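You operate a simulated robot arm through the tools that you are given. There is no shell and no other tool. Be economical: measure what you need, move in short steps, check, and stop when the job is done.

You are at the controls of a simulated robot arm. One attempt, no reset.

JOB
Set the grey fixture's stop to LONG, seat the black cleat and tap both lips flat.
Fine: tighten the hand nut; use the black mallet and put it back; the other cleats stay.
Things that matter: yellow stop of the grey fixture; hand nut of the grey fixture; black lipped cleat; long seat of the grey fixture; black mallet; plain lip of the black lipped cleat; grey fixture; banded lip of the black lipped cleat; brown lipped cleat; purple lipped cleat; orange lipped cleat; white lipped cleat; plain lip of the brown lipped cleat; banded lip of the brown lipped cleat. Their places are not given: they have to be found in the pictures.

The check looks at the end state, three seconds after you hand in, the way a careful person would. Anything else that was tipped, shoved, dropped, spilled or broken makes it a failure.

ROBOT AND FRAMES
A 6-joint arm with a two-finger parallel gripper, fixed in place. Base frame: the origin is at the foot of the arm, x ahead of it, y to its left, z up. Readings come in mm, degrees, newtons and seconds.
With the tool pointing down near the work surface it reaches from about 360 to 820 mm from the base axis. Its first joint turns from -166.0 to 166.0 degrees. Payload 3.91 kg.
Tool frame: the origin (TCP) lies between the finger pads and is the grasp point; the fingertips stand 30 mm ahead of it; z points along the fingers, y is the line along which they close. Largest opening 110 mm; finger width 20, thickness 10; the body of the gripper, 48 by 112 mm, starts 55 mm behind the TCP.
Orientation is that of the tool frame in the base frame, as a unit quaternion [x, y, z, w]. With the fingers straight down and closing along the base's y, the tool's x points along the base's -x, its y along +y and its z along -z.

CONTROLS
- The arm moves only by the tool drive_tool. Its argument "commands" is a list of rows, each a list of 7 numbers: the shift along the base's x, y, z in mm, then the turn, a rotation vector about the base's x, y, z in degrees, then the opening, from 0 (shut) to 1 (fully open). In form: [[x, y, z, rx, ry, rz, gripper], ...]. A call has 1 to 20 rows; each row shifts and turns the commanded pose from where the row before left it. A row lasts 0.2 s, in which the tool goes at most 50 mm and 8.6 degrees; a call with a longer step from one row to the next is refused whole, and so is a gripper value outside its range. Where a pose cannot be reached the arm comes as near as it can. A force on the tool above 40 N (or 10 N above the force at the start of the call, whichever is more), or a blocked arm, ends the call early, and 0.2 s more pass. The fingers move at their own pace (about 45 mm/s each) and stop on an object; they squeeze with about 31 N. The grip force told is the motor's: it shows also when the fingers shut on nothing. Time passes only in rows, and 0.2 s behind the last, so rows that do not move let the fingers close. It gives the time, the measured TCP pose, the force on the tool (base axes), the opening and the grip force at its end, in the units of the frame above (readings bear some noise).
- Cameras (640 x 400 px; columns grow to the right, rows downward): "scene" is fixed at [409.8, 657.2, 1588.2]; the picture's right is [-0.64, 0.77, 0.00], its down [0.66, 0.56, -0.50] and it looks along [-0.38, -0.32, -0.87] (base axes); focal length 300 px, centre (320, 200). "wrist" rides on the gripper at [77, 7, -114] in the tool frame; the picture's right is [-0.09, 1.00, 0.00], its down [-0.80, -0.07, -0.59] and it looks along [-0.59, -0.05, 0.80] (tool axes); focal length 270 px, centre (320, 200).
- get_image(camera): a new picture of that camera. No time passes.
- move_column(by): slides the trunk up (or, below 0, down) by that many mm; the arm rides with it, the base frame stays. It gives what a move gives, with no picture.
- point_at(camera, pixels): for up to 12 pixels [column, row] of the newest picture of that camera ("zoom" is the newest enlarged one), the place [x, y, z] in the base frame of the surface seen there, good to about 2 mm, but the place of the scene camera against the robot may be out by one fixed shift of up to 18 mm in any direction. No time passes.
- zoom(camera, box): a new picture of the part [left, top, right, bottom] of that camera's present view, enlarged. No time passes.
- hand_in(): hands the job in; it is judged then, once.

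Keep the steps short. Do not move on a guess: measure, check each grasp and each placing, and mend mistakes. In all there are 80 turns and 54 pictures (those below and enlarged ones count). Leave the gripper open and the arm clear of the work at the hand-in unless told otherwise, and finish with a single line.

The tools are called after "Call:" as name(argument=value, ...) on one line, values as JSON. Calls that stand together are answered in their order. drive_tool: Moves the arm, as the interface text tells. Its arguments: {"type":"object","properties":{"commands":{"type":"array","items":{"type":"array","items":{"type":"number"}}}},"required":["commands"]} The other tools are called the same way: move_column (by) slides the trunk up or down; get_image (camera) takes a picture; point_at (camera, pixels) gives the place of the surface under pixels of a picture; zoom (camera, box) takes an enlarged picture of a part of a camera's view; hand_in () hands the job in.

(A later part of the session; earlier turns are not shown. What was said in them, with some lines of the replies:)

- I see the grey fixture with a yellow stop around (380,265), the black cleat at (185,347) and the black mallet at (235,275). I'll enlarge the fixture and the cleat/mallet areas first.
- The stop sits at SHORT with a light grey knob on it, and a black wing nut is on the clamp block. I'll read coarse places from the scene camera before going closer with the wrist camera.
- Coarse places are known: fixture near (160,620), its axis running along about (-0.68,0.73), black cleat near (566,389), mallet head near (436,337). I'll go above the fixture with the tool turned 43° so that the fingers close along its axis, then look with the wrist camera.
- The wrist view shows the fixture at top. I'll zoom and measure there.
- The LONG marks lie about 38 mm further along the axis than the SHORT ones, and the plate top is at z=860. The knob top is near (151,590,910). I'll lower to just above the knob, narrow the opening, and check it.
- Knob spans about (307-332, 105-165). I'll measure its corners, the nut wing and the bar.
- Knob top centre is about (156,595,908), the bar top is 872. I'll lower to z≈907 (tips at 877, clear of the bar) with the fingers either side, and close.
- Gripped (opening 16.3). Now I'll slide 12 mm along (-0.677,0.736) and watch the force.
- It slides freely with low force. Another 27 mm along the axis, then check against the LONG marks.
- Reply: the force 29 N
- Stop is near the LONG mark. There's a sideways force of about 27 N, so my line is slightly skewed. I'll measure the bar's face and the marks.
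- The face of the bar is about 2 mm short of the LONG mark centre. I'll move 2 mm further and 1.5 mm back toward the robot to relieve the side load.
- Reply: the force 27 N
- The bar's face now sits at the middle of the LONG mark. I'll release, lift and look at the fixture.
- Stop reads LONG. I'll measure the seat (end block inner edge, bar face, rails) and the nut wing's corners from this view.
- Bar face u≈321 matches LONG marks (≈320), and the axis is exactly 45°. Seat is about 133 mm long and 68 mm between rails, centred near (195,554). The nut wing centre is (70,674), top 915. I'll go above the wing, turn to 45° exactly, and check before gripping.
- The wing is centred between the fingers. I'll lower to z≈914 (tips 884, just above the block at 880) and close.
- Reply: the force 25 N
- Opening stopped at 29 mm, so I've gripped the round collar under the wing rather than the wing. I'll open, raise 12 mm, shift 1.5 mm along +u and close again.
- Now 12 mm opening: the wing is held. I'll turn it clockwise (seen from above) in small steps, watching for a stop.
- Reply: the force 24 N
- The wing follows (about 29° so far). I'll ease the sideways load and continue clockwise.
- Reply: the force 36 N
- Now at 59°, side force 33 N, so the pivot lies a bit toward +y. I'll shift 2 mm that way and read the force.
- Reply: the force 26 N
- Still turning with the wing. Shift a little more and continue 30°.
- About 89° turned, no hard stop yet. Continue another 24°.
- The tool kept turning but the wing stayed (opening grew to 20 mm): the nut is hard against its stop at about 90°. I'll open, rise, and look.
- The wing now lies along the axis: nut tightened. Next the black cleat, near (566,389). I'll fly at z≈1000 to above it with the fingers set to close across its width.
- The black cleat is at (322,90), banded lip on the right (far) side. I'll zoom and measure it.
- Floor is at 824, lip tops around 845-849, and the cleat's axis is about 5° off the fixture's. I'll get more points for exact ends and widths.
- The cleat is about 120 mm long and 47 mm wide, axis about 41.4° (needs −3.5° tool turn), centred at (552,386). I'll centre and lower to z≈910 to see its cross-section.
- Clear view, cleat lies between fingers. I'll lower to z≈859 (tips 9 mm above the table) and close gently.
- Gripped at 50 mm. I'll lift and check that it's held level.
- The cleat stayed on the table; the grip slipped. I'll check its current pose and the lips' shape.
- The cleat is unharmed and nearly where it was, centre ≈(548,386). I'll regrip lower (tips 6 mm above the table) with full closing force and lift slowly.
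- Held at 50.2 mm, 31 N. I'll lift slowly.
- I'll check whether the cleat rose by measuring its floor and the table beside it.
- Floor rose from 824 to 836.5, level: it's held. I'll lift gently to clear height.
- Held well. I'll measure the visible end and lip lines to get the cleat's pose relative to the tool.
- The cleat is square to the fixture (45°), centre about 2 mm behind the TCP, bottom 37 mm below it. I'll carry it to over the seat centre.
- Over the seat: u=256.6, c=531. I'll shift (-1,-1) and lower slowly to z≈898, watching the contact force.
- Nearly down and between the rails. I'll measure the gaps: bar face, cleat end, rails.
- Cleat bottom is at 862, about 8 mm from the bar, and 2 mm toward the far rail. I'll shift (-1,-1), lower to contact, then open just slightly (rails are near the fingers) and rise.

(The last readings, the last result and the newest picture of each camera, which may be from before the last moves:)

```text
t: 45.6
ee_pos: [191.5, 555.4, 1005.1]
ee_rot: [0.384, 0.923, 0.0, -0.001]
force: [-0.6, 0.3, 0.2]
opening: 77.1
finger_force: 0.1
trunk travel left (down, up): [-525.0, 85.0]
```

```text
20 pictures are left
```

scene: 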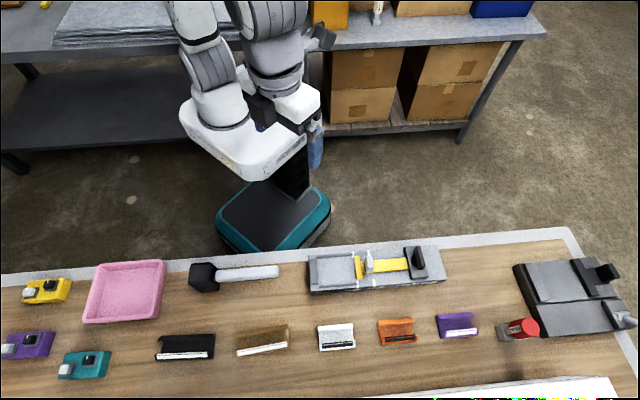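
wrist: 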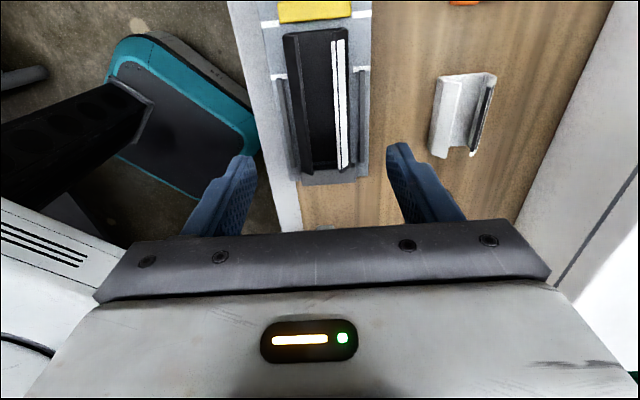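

The cleat is in the seat. I'll zoom and check its height, lip heights and gaps.

Call:
zoom(camera="wrist", box=[240, 0, 400, 190])

Call:
point_at(camera="wrist", pixels=[[315, 40], [320, 90], [323, 150], [315, 27], [325, 175], [290, 60], [343, 60], [302, 140], [344, 140], [297, 90], [341, 100], [337, 100]])

```text
2.11 times, centred on (320, 95) of wrist
```

zoom: 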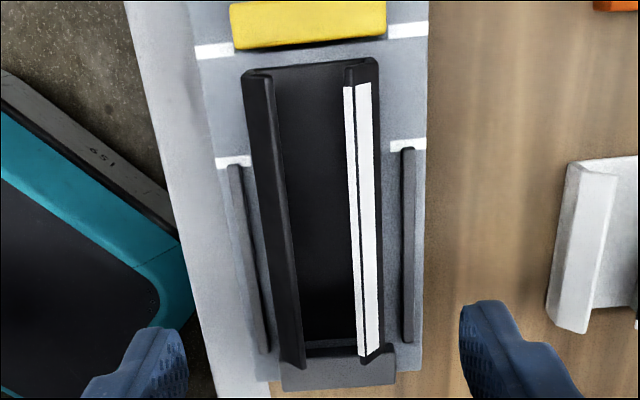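

```text
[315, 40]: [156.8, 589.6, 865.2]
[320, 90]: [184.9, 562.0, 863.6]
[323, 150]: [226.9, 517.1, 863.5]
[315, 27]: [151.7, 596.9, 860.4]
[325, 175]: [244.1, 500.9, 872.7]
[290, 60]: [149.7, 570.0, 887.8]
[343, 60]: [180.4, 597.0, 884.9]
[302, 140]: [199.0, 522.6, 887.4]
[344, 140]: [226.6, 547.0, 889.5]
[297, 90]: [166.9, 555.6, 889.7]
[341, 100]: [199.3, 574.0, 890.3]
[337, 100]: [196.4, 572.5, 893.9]
```

Floor is at 864 (bottom on the plate at 860), lips raised to ~885–893, and the bar's face lines up with the LONG marks. Next, the mallet: I'll move above it at the same orientation.

Call:
drive_tool(commands=[[28, -24, 0, 0, 0, 0, 1], [28, -24, 0, 0, 0, 0, 1], [28, -24, 0, 0, 0, 0, 1], [28, -24, 0, 0, 0, 0, 1], [28, -24, 0, 0, 0, 0, 1], [28, -24, 0, 0, 0, 0, 1], [26, -24, 0, 0, 0, 0, 1], [0, 0, 0, 0, 0, 0, 1], [0, 0, 0, 0, 0, 0, 1]])

Call:
get_image(camera="wrist")

```text
t: 47.6
ee_pos: [385.3, 388.7, 1007.1]
ee_rot: [0.384, 0.923, 0.0, 0.0]
force: [0.3, 0.6, -0.3]
opening: 110.0
finger_force: 0.1
trunk travel left (down, up): [-525.0, 85.0]
```

```text
18 pictures are left
```

wrist: 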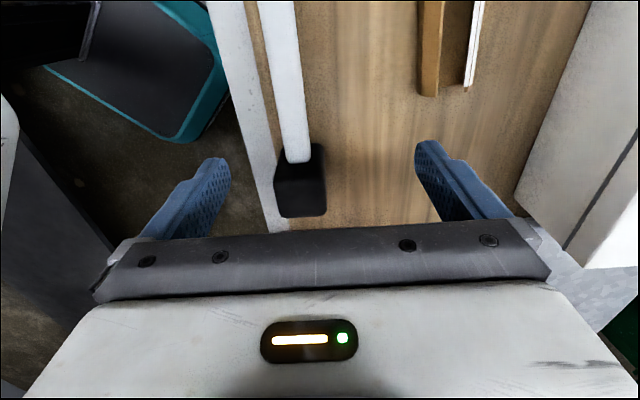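

I'll measure the mallet head and handle here.

Call:
point_at(camera="wrist", pixels=[[283, 187], [320, 184], [282, 210], [322, 210], [300, 195], [318, 150], [298, 155], [290, 100], [282, 50], [275, 10], [270, 60], [300, 60]])

Call:
zoom(camera="wrist", box=[230, 100, 370, 230])

```text
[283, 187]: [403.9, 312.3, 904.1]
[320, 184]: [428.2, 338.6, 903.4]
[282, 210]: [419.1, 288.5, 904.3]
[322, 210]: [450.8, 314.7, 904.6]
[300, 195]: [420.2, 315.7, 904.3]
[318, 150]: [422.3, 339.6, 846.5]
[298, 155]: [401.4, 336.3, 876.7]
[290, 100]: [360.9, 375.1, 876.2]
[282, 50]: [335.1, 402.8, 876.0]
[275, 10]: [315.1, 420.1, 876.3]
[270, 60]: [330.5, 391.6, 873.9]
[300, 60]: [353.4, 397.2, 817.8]
```

```text
3.08 times, centred on (300, 165) of wrist
```

zoom: 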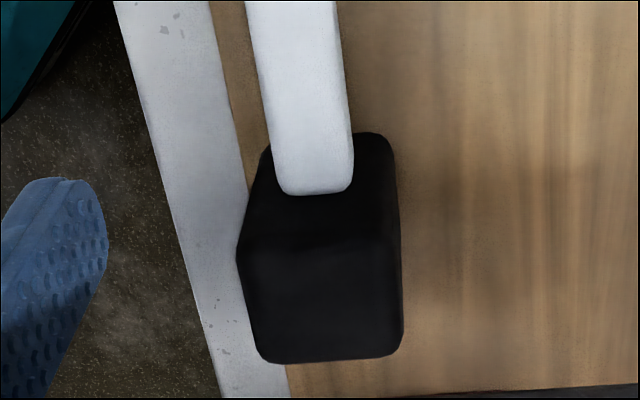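

Head: c 500–544, top 904, centre near (425,312). The handle runs along the fixture-parallel axis at c=521, top 876, width about 23. I'll grip the handle right next to the head at (398.8,338), z≈872.

Call:
drive_tool(commands=[[6.5, -25, 0, 0, 0, 0, 0.7], [7, -25.7, 0, 0, 0, 0, 0.6], [0, 0, -35, 0, 0, 0, 0.6], [0, 0, -30, 0, 0, 0, 0.6], [0, 0, 0, 0, 0, 0, 0.6]])

Call:
get_image(camera="wrist")

```text
t: 48.8
ee_pos: [399.1, 338.4, 941.9]
ee_rot: [0.384, 0.923, 0.0, -0.001]
force: [-0.4, -0.1, -0.4]
opening: 66.0
finger_force: 0.0
trunk travel left (down, up): [-525.0, 85.0]
```

```text
16 pictures are left
```

wrist: 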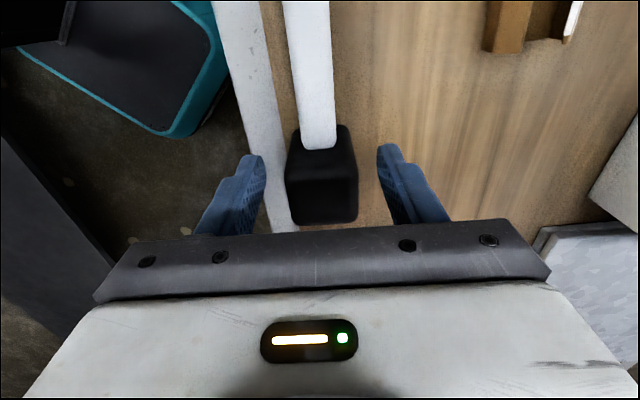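

Aligned on the handle. Descend 70 mm and close.

Call:
drive_tool(commands=[[0, 0, -25, 0, 0, 0, 0.6], [0, 0, -25, 0, 0, 0, 0.6], [0, 0, -20, 0, 0, 0, 0.6], [0, 0, 0, 0, 0, 0, 0.3], [0, 0, 0, 0, 0, 0, 0.1], [0, 0, 0, 0, 0, 0, 0], [0, 0, 0, 0, 0, 0, 0], [0, 0, 0, 0, 0, 0, 0]])

```text
t: 50.6
ee_pos: [398.1, 337.9, 872.9]
ee_rot: [0.384, 0.924, 0.0, 0.0]
force: [0.0, 0.1, 0.1]
opening: 25.6
finger_force: 31.0
trunk travel left (down, up): [-525.0, 85.0]
```

Handle gripped at 25.6 mm. Record the pick pose (398.1, 337.9, 872.9) for the return. Lift gently and check the level.

Call:
drive_tool(commands=[[0, 0, 2, 0, 0, 0, 0], [0, 0, 4, 0, 0, 0, 0], [0, 0, 6, 0, 0, 0, 0], [0, 0, 10, 0, 0, 0, 0], [0, 0, 14, 0, 0, 0, 0], [0, 0, 18, 0, 0, 0, 0], [0, 0, 18, 0, 0, 0, 0], [0, 0, 18, 0, 0, 0, 0], [0, 0, 14, 0, 0, 0, 0], [0, 0, 10, 0, 0, 0, 0], [0, 0, 6, 0, 0, 0, 0], [0, 0, 0, 0, 0, 0, 0]])

Call:
get_image(camera="wrist")

Call:
point_at(camera="wrist", pixels=[[318, 40], [320, 80], [321, 120], [322, 150], [322, 190], [316, 10]])

```text
t: 53.2
ee_pos: [399.7, 337.3, 992.4]
ee_rot: [0.384, 0.923, -0.001, 0.0]
force: [0.1, 0.2, -2.3]
opening: 25.8
finger_force: 30.4
trunk travel left (down, up): [-525.0, 85.0]
```

```text
15 pictures are left
```

wrist: 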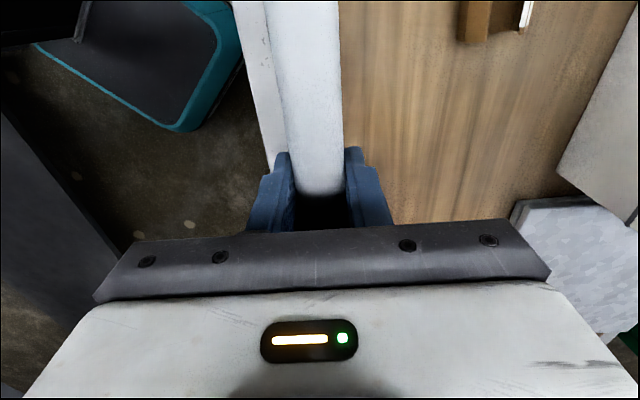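

```text
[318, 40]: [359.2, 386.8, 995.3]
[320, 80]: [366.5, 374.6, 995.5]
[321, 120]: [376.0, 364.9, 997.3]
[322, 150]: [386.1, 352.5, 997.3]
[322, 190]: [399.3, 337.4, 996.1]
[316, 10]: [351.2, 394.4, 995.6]
```

Held level: handle top 996, head bottom 53 mm under the TCP, head centre 37 mm toward −u. I'll carry it above the plain lip with the head at c≈501 so that the handle misses the knob.

Call:
drive_tool(commands=[[-4.9, 4.3, 0, 0, 0, 0, 0], [-9.8, 8.7, 0, 0, 0, 0, 0], [-14.7, 13, 0, 0, 0, 0, 0], [-17.2, 15.2, 0, 0, 0, 0, 0], [-17.2, 15.2, 0, 0, 0, 0, 0], [-17.2, 15.2, 0, 0, 0, 0, 0], [-17.2, 15.2, 0, 0, 0, 0, 0], [-17.2, 15.2, 0, 0, 0, 0, 0], [-17.2, 15.2, 0, 0, 0, 0, 0], [-17.2, 15.2, 0, 0, 0, 0, 0], [-17.2, 15.2, 0, 0, 0, 0, 0], [-17.2, 15.2, 0, 0, 0, 0, 0], [-17.2, 15.2, 0, 0, 0, 0, 0], [-17.2, 15.2, 0, 0, 0, 0, 0], [-14.7, 13, 0, 0, 0, 0, 0], [-7.3, 6.5, 0, 0, 0, 0, 0], [-4.9, 4.3, 0, 0, 0, 0, 0], [0, 0, -8, 0, 0, 0, 0], [0, 0, -15, 0, 0, 0, 0], [0, 0, 0, 0, 0, 0, 0]])

Call:
zoom(camera="scene", box=[270, 210, 460, 320])

```text
t: 57.4
ee_pos: [152.0, 554.3, 968.9]
ee_rot: [0.383, 0.924, -0.001, 0.0]
force: [0.7, -0.2, -1.8]
opening: 25.8
finger_force: 30.6
trunk travel left (down, up): [-525.0, 85.0]
```

```text
3.37 times, centred on (365, 265) of scene
```

zoom: 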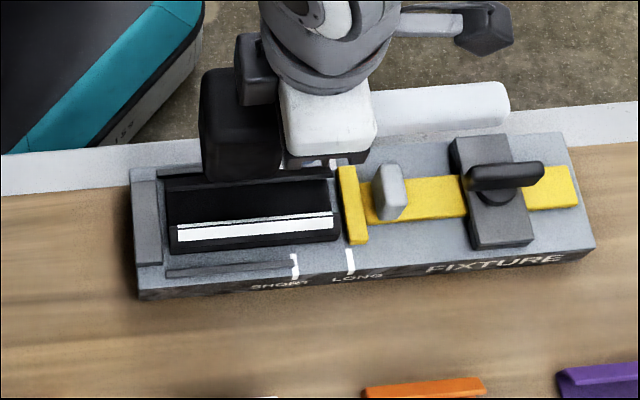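

Head hangs over the plain lip, handle clear of knob. I'll lower in steps until contact and read the force.

Call:
drive_tool(commands=[[1, 1, -10, 0, 0, 0, 0], [0, 0, -8, 0, 0, 0, 0], [0, 0, -4, 0, 0, 0, 0], [0, 0, -4, 0, 0, 0, 0], [0, 0, -3, 0, 0, 0, 0]])

```text
t: 58.6
ee_pos: [154.3, 554.1, 939.6]
ee_rot: [0.383, 0.924, -0.001, 0.0]
force: [1.2, 2.3, 0.9]
opening: 25.7
finger_force: 31.2
trunk travel left (down, up): [-525.0, 85.0]
```

Contact is just starting (head bottom ≈887). Now a tap: a quick 10 mm down in a row, then back up.

Call:
drive_tool(commands=[[0, 0, 12, 0, 0, 0, 0], [0, 0, -20, 0, 0, 0, 0], [0, 0, 0, 0, 0, 0, 0]])

```text
t: 59.4
ee_pos: [154.7, 556.0, 933.6]
ee_rot: [0.384, 0.924, 0.002, 0.0]
force: [1.5, 2.8, 16.8]
opening: 25.9
finger_force: 31.6
trunk travel left (down, up): [-525.0, 85.0]
```

Head bottomed at about 881 with 17 N up-force. I'll raise and look at the lip.

Call:
drive_tool(commands=[[0, 0, 10, 0, 0, 0, 0], [0, 0, 20, 0, 0, 0, 0], [-12, -12, 10, 0, 0, 0, 0], [-12, -12, 5, 0, 0, 0, 0], [0, 0, 0, 0, 0, 0, 0]])

Call:
zoom(camera="scene", box=[300, 230, 400, 310])

Call:
point_at(camera="zoom", pixels=[[170, 200], [260, 190], [340, 180], [170, 210], [260, 205], [260, 225], [260, 245], [260, 260]])

```text
t: 60.6
ee_pos: [127.9, 531.2, 976.4]
ee_rot: [0.383, 0.924, 0.0, 0.0]
force: [-0.5, 0.3, -3.2]
opening: 25.7
finger_force: 31.4
trunk travel left (down, up): [-525.0, 85.0]
```

```text
5.00 times, centred on (350, 270) of scene
```

zoom: 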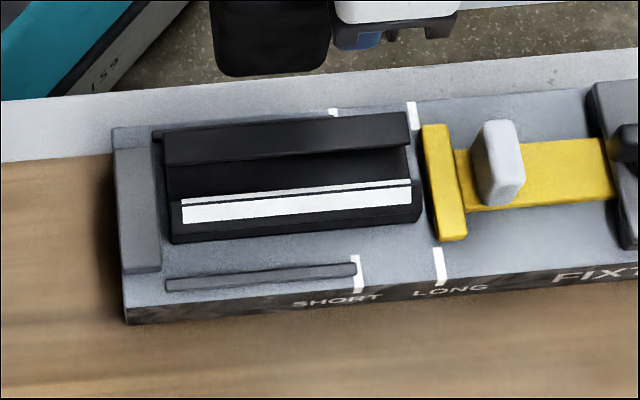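

```text
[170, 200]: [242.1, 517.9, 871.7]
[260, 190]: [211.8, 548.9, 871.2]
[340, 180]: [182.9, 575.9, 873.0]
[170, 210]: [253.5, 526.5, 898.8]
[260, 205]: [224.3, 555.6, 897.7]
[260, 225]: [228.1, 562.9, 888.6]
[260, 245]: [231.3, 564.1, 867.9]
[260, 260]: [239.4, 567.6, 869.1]
```

The plain lip looks flatter. I'll measure heights across it.

Call:
point_at(camera="zoom", pixels=[[200, 138], [200, 150], [200, 160], [280, 130], [280, 142], [280, 152], [380, 120], [380, 132], [380, 142], [180, 145], [400, 125], [260, 197]])

```text
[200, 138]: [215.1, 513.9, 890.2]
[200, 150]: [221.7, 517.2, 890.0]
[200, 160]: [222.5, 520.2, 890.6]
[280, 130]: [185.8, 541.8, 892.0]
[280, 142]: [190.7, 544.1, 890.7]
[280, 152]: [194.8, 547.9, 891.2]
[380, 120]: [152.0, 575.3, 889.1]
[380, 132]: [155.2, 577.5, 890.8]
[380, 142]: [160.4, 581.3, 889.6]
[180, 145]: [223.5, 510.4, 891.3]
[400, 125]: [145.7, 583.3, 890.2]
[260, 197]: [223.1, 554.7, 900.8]
```

The plain lip is now flat (even ~890 in the scene frame across its width), while the banded one still slopes (901→889). I'll move the head across to the banded lip at c≈558.

Call:
drive_tool(commands=[[5, 5, 0, 0, 0, 0, 0], [10, 10, 0, 0, 0, 0, 0], [12, 12, 0, 0, 0, 0, 0], [12, 12, 0, 0, 0, 0, 0], [12, 12, 0, 0, 0, 0, 0], [10, 9, 0, 0, 0, 0, 0], [4.5, 4.5, 0, 0, 0, 0, 0], [0, 0, 0, 0, 0, 0, 0]])

Call:
zoom(camera="scene", box=[270, 210, 460, 320])

```text
t: 62.4
ee_pos: [196.2, 596.3, 976.6]
ee_rot: [0.384, 0.924, 0.0, 0.0]
force: [0.2, 0.0, -2.4]
opening: 25.9
finger_force: 31.3
trunk travel left (down, up): [-525.0, 85.0]
```

```text
3.37 times, centred on (365, 265) of scene
```

zoom: 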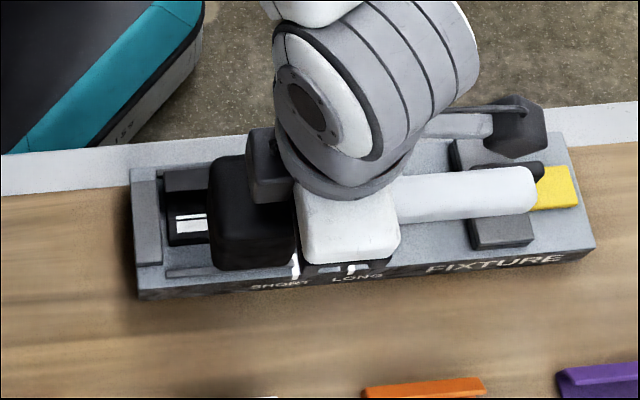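

Aligned over the banded lip (handle passes beside the wing). Shift (-1.5,-1.5), lower to near contact, then tap as before.

Call:
drive_tool(commands=[[-1.5, -1.5, -8, 0, 0, 0, 0], [0, 0, -12, 0, 0, 0, 0], [0, 0, -8, 0, 0, 0, 0], [0, 0, -5, 0, 0, 0, 0], [0, 0, -3, 0, 0, 0, 0]])

Call:
drive_tool(commands=[[0, 0, 12, 0, 0, 0, 0], [0, 0, -20, 0, 0, 0, 0], [0, 0, 0, 0, 0, 0, 0]])

Call:
drive_tool(commands=[[0, 0, 10, 0, 0, 0, 0], [0, 0, 20, 0, 0, 0, 0], [0, 0, 15, 0, 0, 0, 0], [12, -12, 5, 0, 0, 0, 0], [14, -14, 0, 0, 0, 0, 0], [16, -16, 0, 0, 0, 0, 0], [16, -16, 0, 0, 0, 0, 0], [16, -16, 0, 0, 0, 0, 0], [16, -16, 0, 0, 0, 0, 0], [14, -14, 0, 0, 0, 0, 0], [10, -10, 0, 0, 0, 0, 0], [5, -5, 0, 0, 0, 0, 0], [0, 0, 0, 0, 0, 0, 0]])

Call:
zoom(camera="scene", box=[300, 230, 400, 310])

```text
t: 63.6
ee_pos: [194.2, 593.1, 943.9]
ee_rot: [0.383, 0.924, 0.001, 0.0]
force: [-3.3, -3.9, 9.5]
opening: 25.7
finger_force: 31.2
trunk travel left (down, up): [-525.0, 85.0]
```

```text
t: 64.4
ee_pos: [193.6, 594.1, 934.2]
ee_rot: [0.384, 0.924, 0.0, 0.0]
force: [-0.2, 0.7, 0.3]
opening: 25.8
finger_force: 31.1
trunk travel left (down, up): [-525.0, 85.0]
```

```text
t: 67.2
ee_pos: [313.3, 472.7, 982.2]
ee_rot: [0.384, 0.923, 0.0, 0.0]
force: [0.2, 0.7, -2.1]
opening: 25.9
finger_force: 30.6
trunk travel left (down, up): [-525.0, 85.0]
```

```text
5.00 times, centred on (350, 270) of scene
```

zoom: 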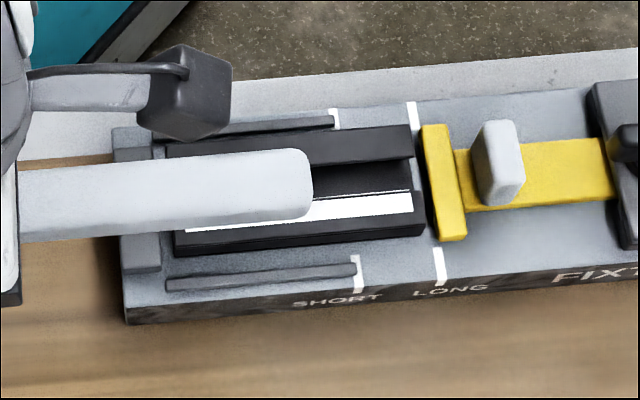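

The banded lip looks flat too. Measure heights across both lips.

Call:
point_at(camera="zoom", pixels=[[340, 198], [340, 206], [340, 214], [400, 193], [400, 202], [400, 210], [200, 232], [350, 140], [350, 155], [390, 150], [180, 150], [340, 187]])

```text
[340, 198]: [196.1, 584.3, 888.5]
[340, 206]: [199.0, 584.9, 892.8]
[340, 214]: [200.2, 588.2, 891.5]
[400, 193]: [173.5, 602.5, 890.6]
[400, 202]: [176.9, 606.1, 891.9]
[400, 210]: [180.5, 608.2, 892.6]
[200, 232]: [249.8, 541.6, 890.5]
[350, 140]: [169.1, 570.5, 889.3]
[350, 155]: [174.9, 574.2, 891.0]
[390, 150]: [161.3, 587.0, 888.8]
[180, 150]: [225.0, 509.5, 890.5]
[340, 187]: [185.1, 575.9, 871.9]
```

Both lips are flat (889–892 scene frame everywhere) and the stop hasn't moved. Now return the mallet to its pick pose; first above it.

Call:
drive_tool(commands=[[3, -5, 0, 0, 0, 0, 0], [7, -11, 0, 0, 0, 0, 0], [11, -17.8, 0, 0, 0, 0, 0], [12, -19, 0, 0, 0, 0, 0], [12, -19, 0, 0, 0, 0, 0], [12, -19, 0, 0, 0, 0, 0], [12, -19, 0, 0, 0, 0, 0], [9, -14, -5, 0, 0, 0, 0], [5, -8, -12, 0, 0, 0, 0], [1.8, -3, -18, 0, 0, 0, 0], [0, 0, -18, 0, 0, 0, 0], [0, 0, -12, 0, 0, 0, 0], [0, 0, -5, 0, 0, 0, 0], [0, 0, 0, 0, 0, 0, 0]])

Call:
get_image(camera="wrist")

Call:
point_at(camera="wrist", pixels=[[316, 10], [318, 60], [321, 120], [322, 180], [400, 80], [312, 3]])

```text
t: 70.2
ee_pos: [399.2, 338.6, 915.5]
ee_rot: [0.384, 0.923, 0.0, 0.0]
force: [0.6, 0.3, -2.2]
opening: 25.9
finger_force: 30.3
trunk travel left (down, up): [-525.0, 85.0]
```

```text
10 pictures are left
```

wrist: 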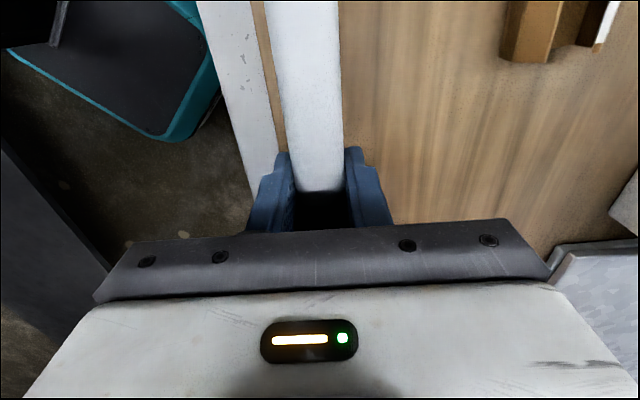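

```text
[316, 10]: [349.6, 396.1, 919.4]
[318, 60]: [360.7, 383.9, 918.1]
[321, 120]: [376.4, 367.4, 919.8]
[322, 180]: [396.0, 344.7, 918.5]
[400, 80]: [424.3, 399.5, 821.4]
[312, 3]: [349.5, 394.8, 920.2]
```

Still level in the grip. Lower slowly to z≈873 and watch for contact.

Call:
drive_tool(commands=[[-0.5, -0.4, -12, 0, 0, 0, 0], [0, 0, -12, 0, 0, 0, 0], [0, 0, -8, 0, 0, 0, 0], [0, 0, -5, 0, 0, 0, 0], [0, 0, -3, 0, 0, 0, 0], [0, 0, -1.5, 0, 0, 0, 0], [0, 0, 0, 0, 0, 0, 0]])

```text
t: 71.8
ee_pos: [397.5, 340.3, 871.0]
ee_rot: [0.384, 0.923, 0.0, 0.0]
force: [-0.4, 0.8, -0.4]
opening: 25.9
finger_force: 30.8
trunk travel left (down, up): [-525.0, 85.0]
```

The weight reading went from −2.2 to −0.4 N: the head is resting on the table. Open and rise.

Call:
drive_tool(commands=[[0, 0, 0, 0, 0, 0, 0.28], [0, 0, 0, 0, 0, 0, 0.4], [0, 0, 0, 0, 0, 0, 0.6], [0, 0, 0, 0, 0, 0, 0.6], [0, 0, 15, 0, 0, 0, 0.6], [0, 0, 35, 0, 0, 0, 0.6], [0, 0, 45, 0, 0, 0, 0.8], [0, 0, 45, 0, 0, 0, 1], [-5, 15, 20, 0, 0, 0, 1], [-13, 30, 0, 0, 0, 0, 1], [-13, 30, 0, 0, 0, 0, 1], [0, 0, 0, 0, 0, 0, 1]])

Call:
get_image(camera="scene")

```text
t: 74.4
ee_pos: [366.2, 414.1, 1032.2]
ee_rot: [0.383, 0.924, 0.0, 0.001]
force: [-0.5, -0.3, 0.0]
opening: 110.0
finger_force: 0.1
trunk travel left (down, up): [-525.0, 85.0]
```

```text
9 pictures are left
```

scene: 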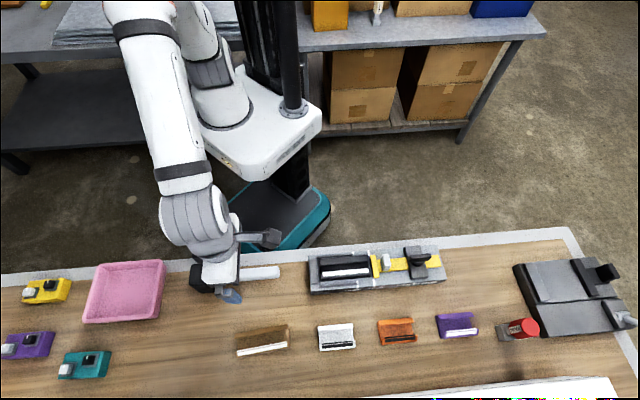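

The mallet is back and other items are undisturbed. I'll take a final look at the fixture from above with the wrist camera.

Call:
drive_tool(commands=[[-25, 20, 0, 0, 0, 0, 1], [-25, 20, 0, 0, 0, 0, 1], [-25, 20, 0, 0, 0, 0, 1], [-25, 20, 0, 0, 0, 0, 1], [-25, 20, 0, 0, 0, 0, 1], [-25, 20, 0, 0, 0, 0, 1], [-25, 20, 0, 0, 0, 0, 1], [0, 0, 0, 0, 0, 0, 1]])

Call:
get_image(camera="wrist")

Call:
zoom(camera="wrist", box=[230, 0, 390, 170])

Call:
zoom(camera="scene", box=[140, 240, 310, 320])

```text
t: 76.2
ee_pos: [191.8, 553.9, 1030.2]
ee_rot: [0.383, 0.924, 0.0, 0.0]
force: [-0.2, -0.8, 0.5]
opening: 110.1
finger_force: 0.1
trunk travel left (down, up): [-525.0, 85.0]
```

```text
8 pictures are left
```

wrist: 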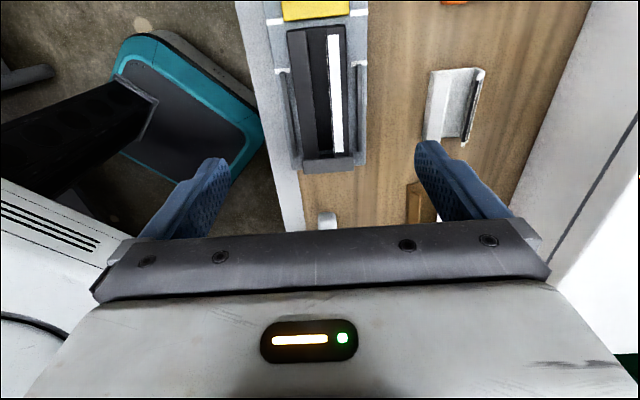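

```text
2.35 times, centred on (310, 85) of wrist
```

zoom: 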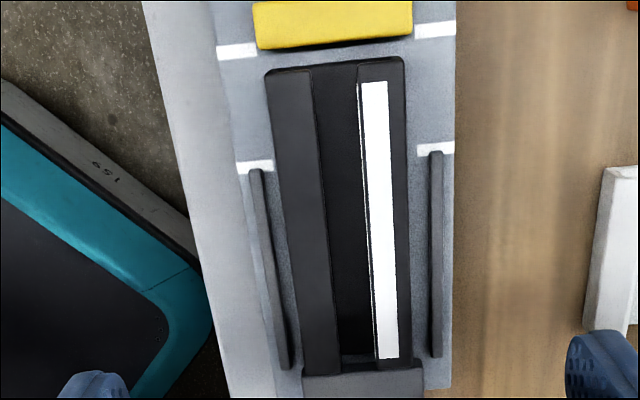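

```text
3.76 times, centred on (225, 280) of scene
```

zoom: 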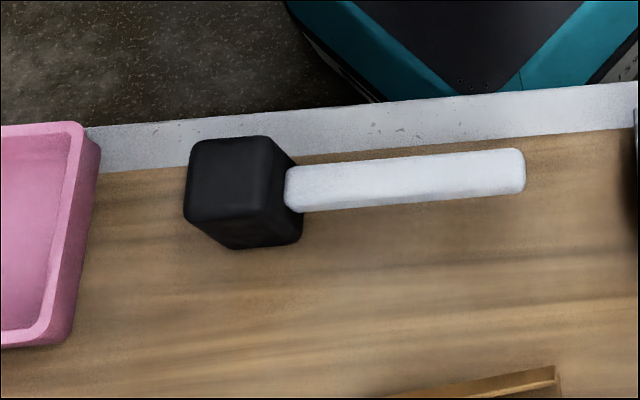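

Cleat lies between rails and stops, lips look flat, mallet is in place. One last height check on the lips.

Call:
point_at(camera="wrist", pixels=[[300, 40], [305, 40], [310, 130], [316, 130], [333, 50], [338, 50], [336, 130], [342, 130], [322, 90], [315, 8]])

Call:
drive_tool(commands=[[0, 0, 30, 0, 0, 0, 1], [0, -20, 40, 0, 0, 0, 1], [0, -30, 30, 0, 0, 0, 1], [0, -30, 20, 0, 0, 0, 1], [0, -30, 0, 0, 0, 0, 1], [0, 0, 0, 0, 0, 0, 1]])

Call:
zoom(camera="scene", box=[290, 230, 460, 310])

```text
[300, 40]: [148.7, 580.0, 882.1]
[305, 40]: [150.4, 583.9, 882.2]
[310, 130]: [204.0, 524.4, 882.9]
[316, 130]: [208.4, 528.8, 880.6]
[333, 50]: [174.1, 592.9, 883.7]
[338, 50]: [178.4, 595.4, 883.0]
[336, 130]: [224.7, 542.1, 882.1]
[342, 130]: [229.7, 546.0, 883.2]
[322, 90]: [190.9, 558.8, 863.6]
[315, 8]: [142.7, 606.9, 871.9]
```

```text
t: 77.6
ee_pos: [190.5, 442.4, 1151.2]
ee_rot: [0.384, 0.924, 0.0, 0.0]
force: [0.6, -0.7, 0.1]
opening: 110.3
finger_force: 0.1
trunk travel left (down, up): [-525.0, 85.0]
```

```text
3.76 times, centred on (375, 270) of scene
```

zoom: 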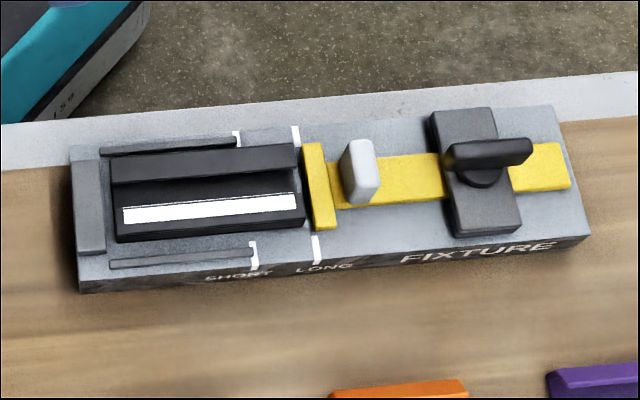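

Both lips read 882±1 mm, flat. The stop is at LONG, the nut is turned home, the gripper is open and the arm is clear. Handing in.

Call:
hand_in()

```text
The job is handed in.
```

The grey fixture's stop is at LONG, the hand nut is turned clockwise to its stop, the black cleat is seated with both lips flat (882 ± 2 mm), and the mallet is back in its place; I did not push on the stop to confirm the nut holds it.
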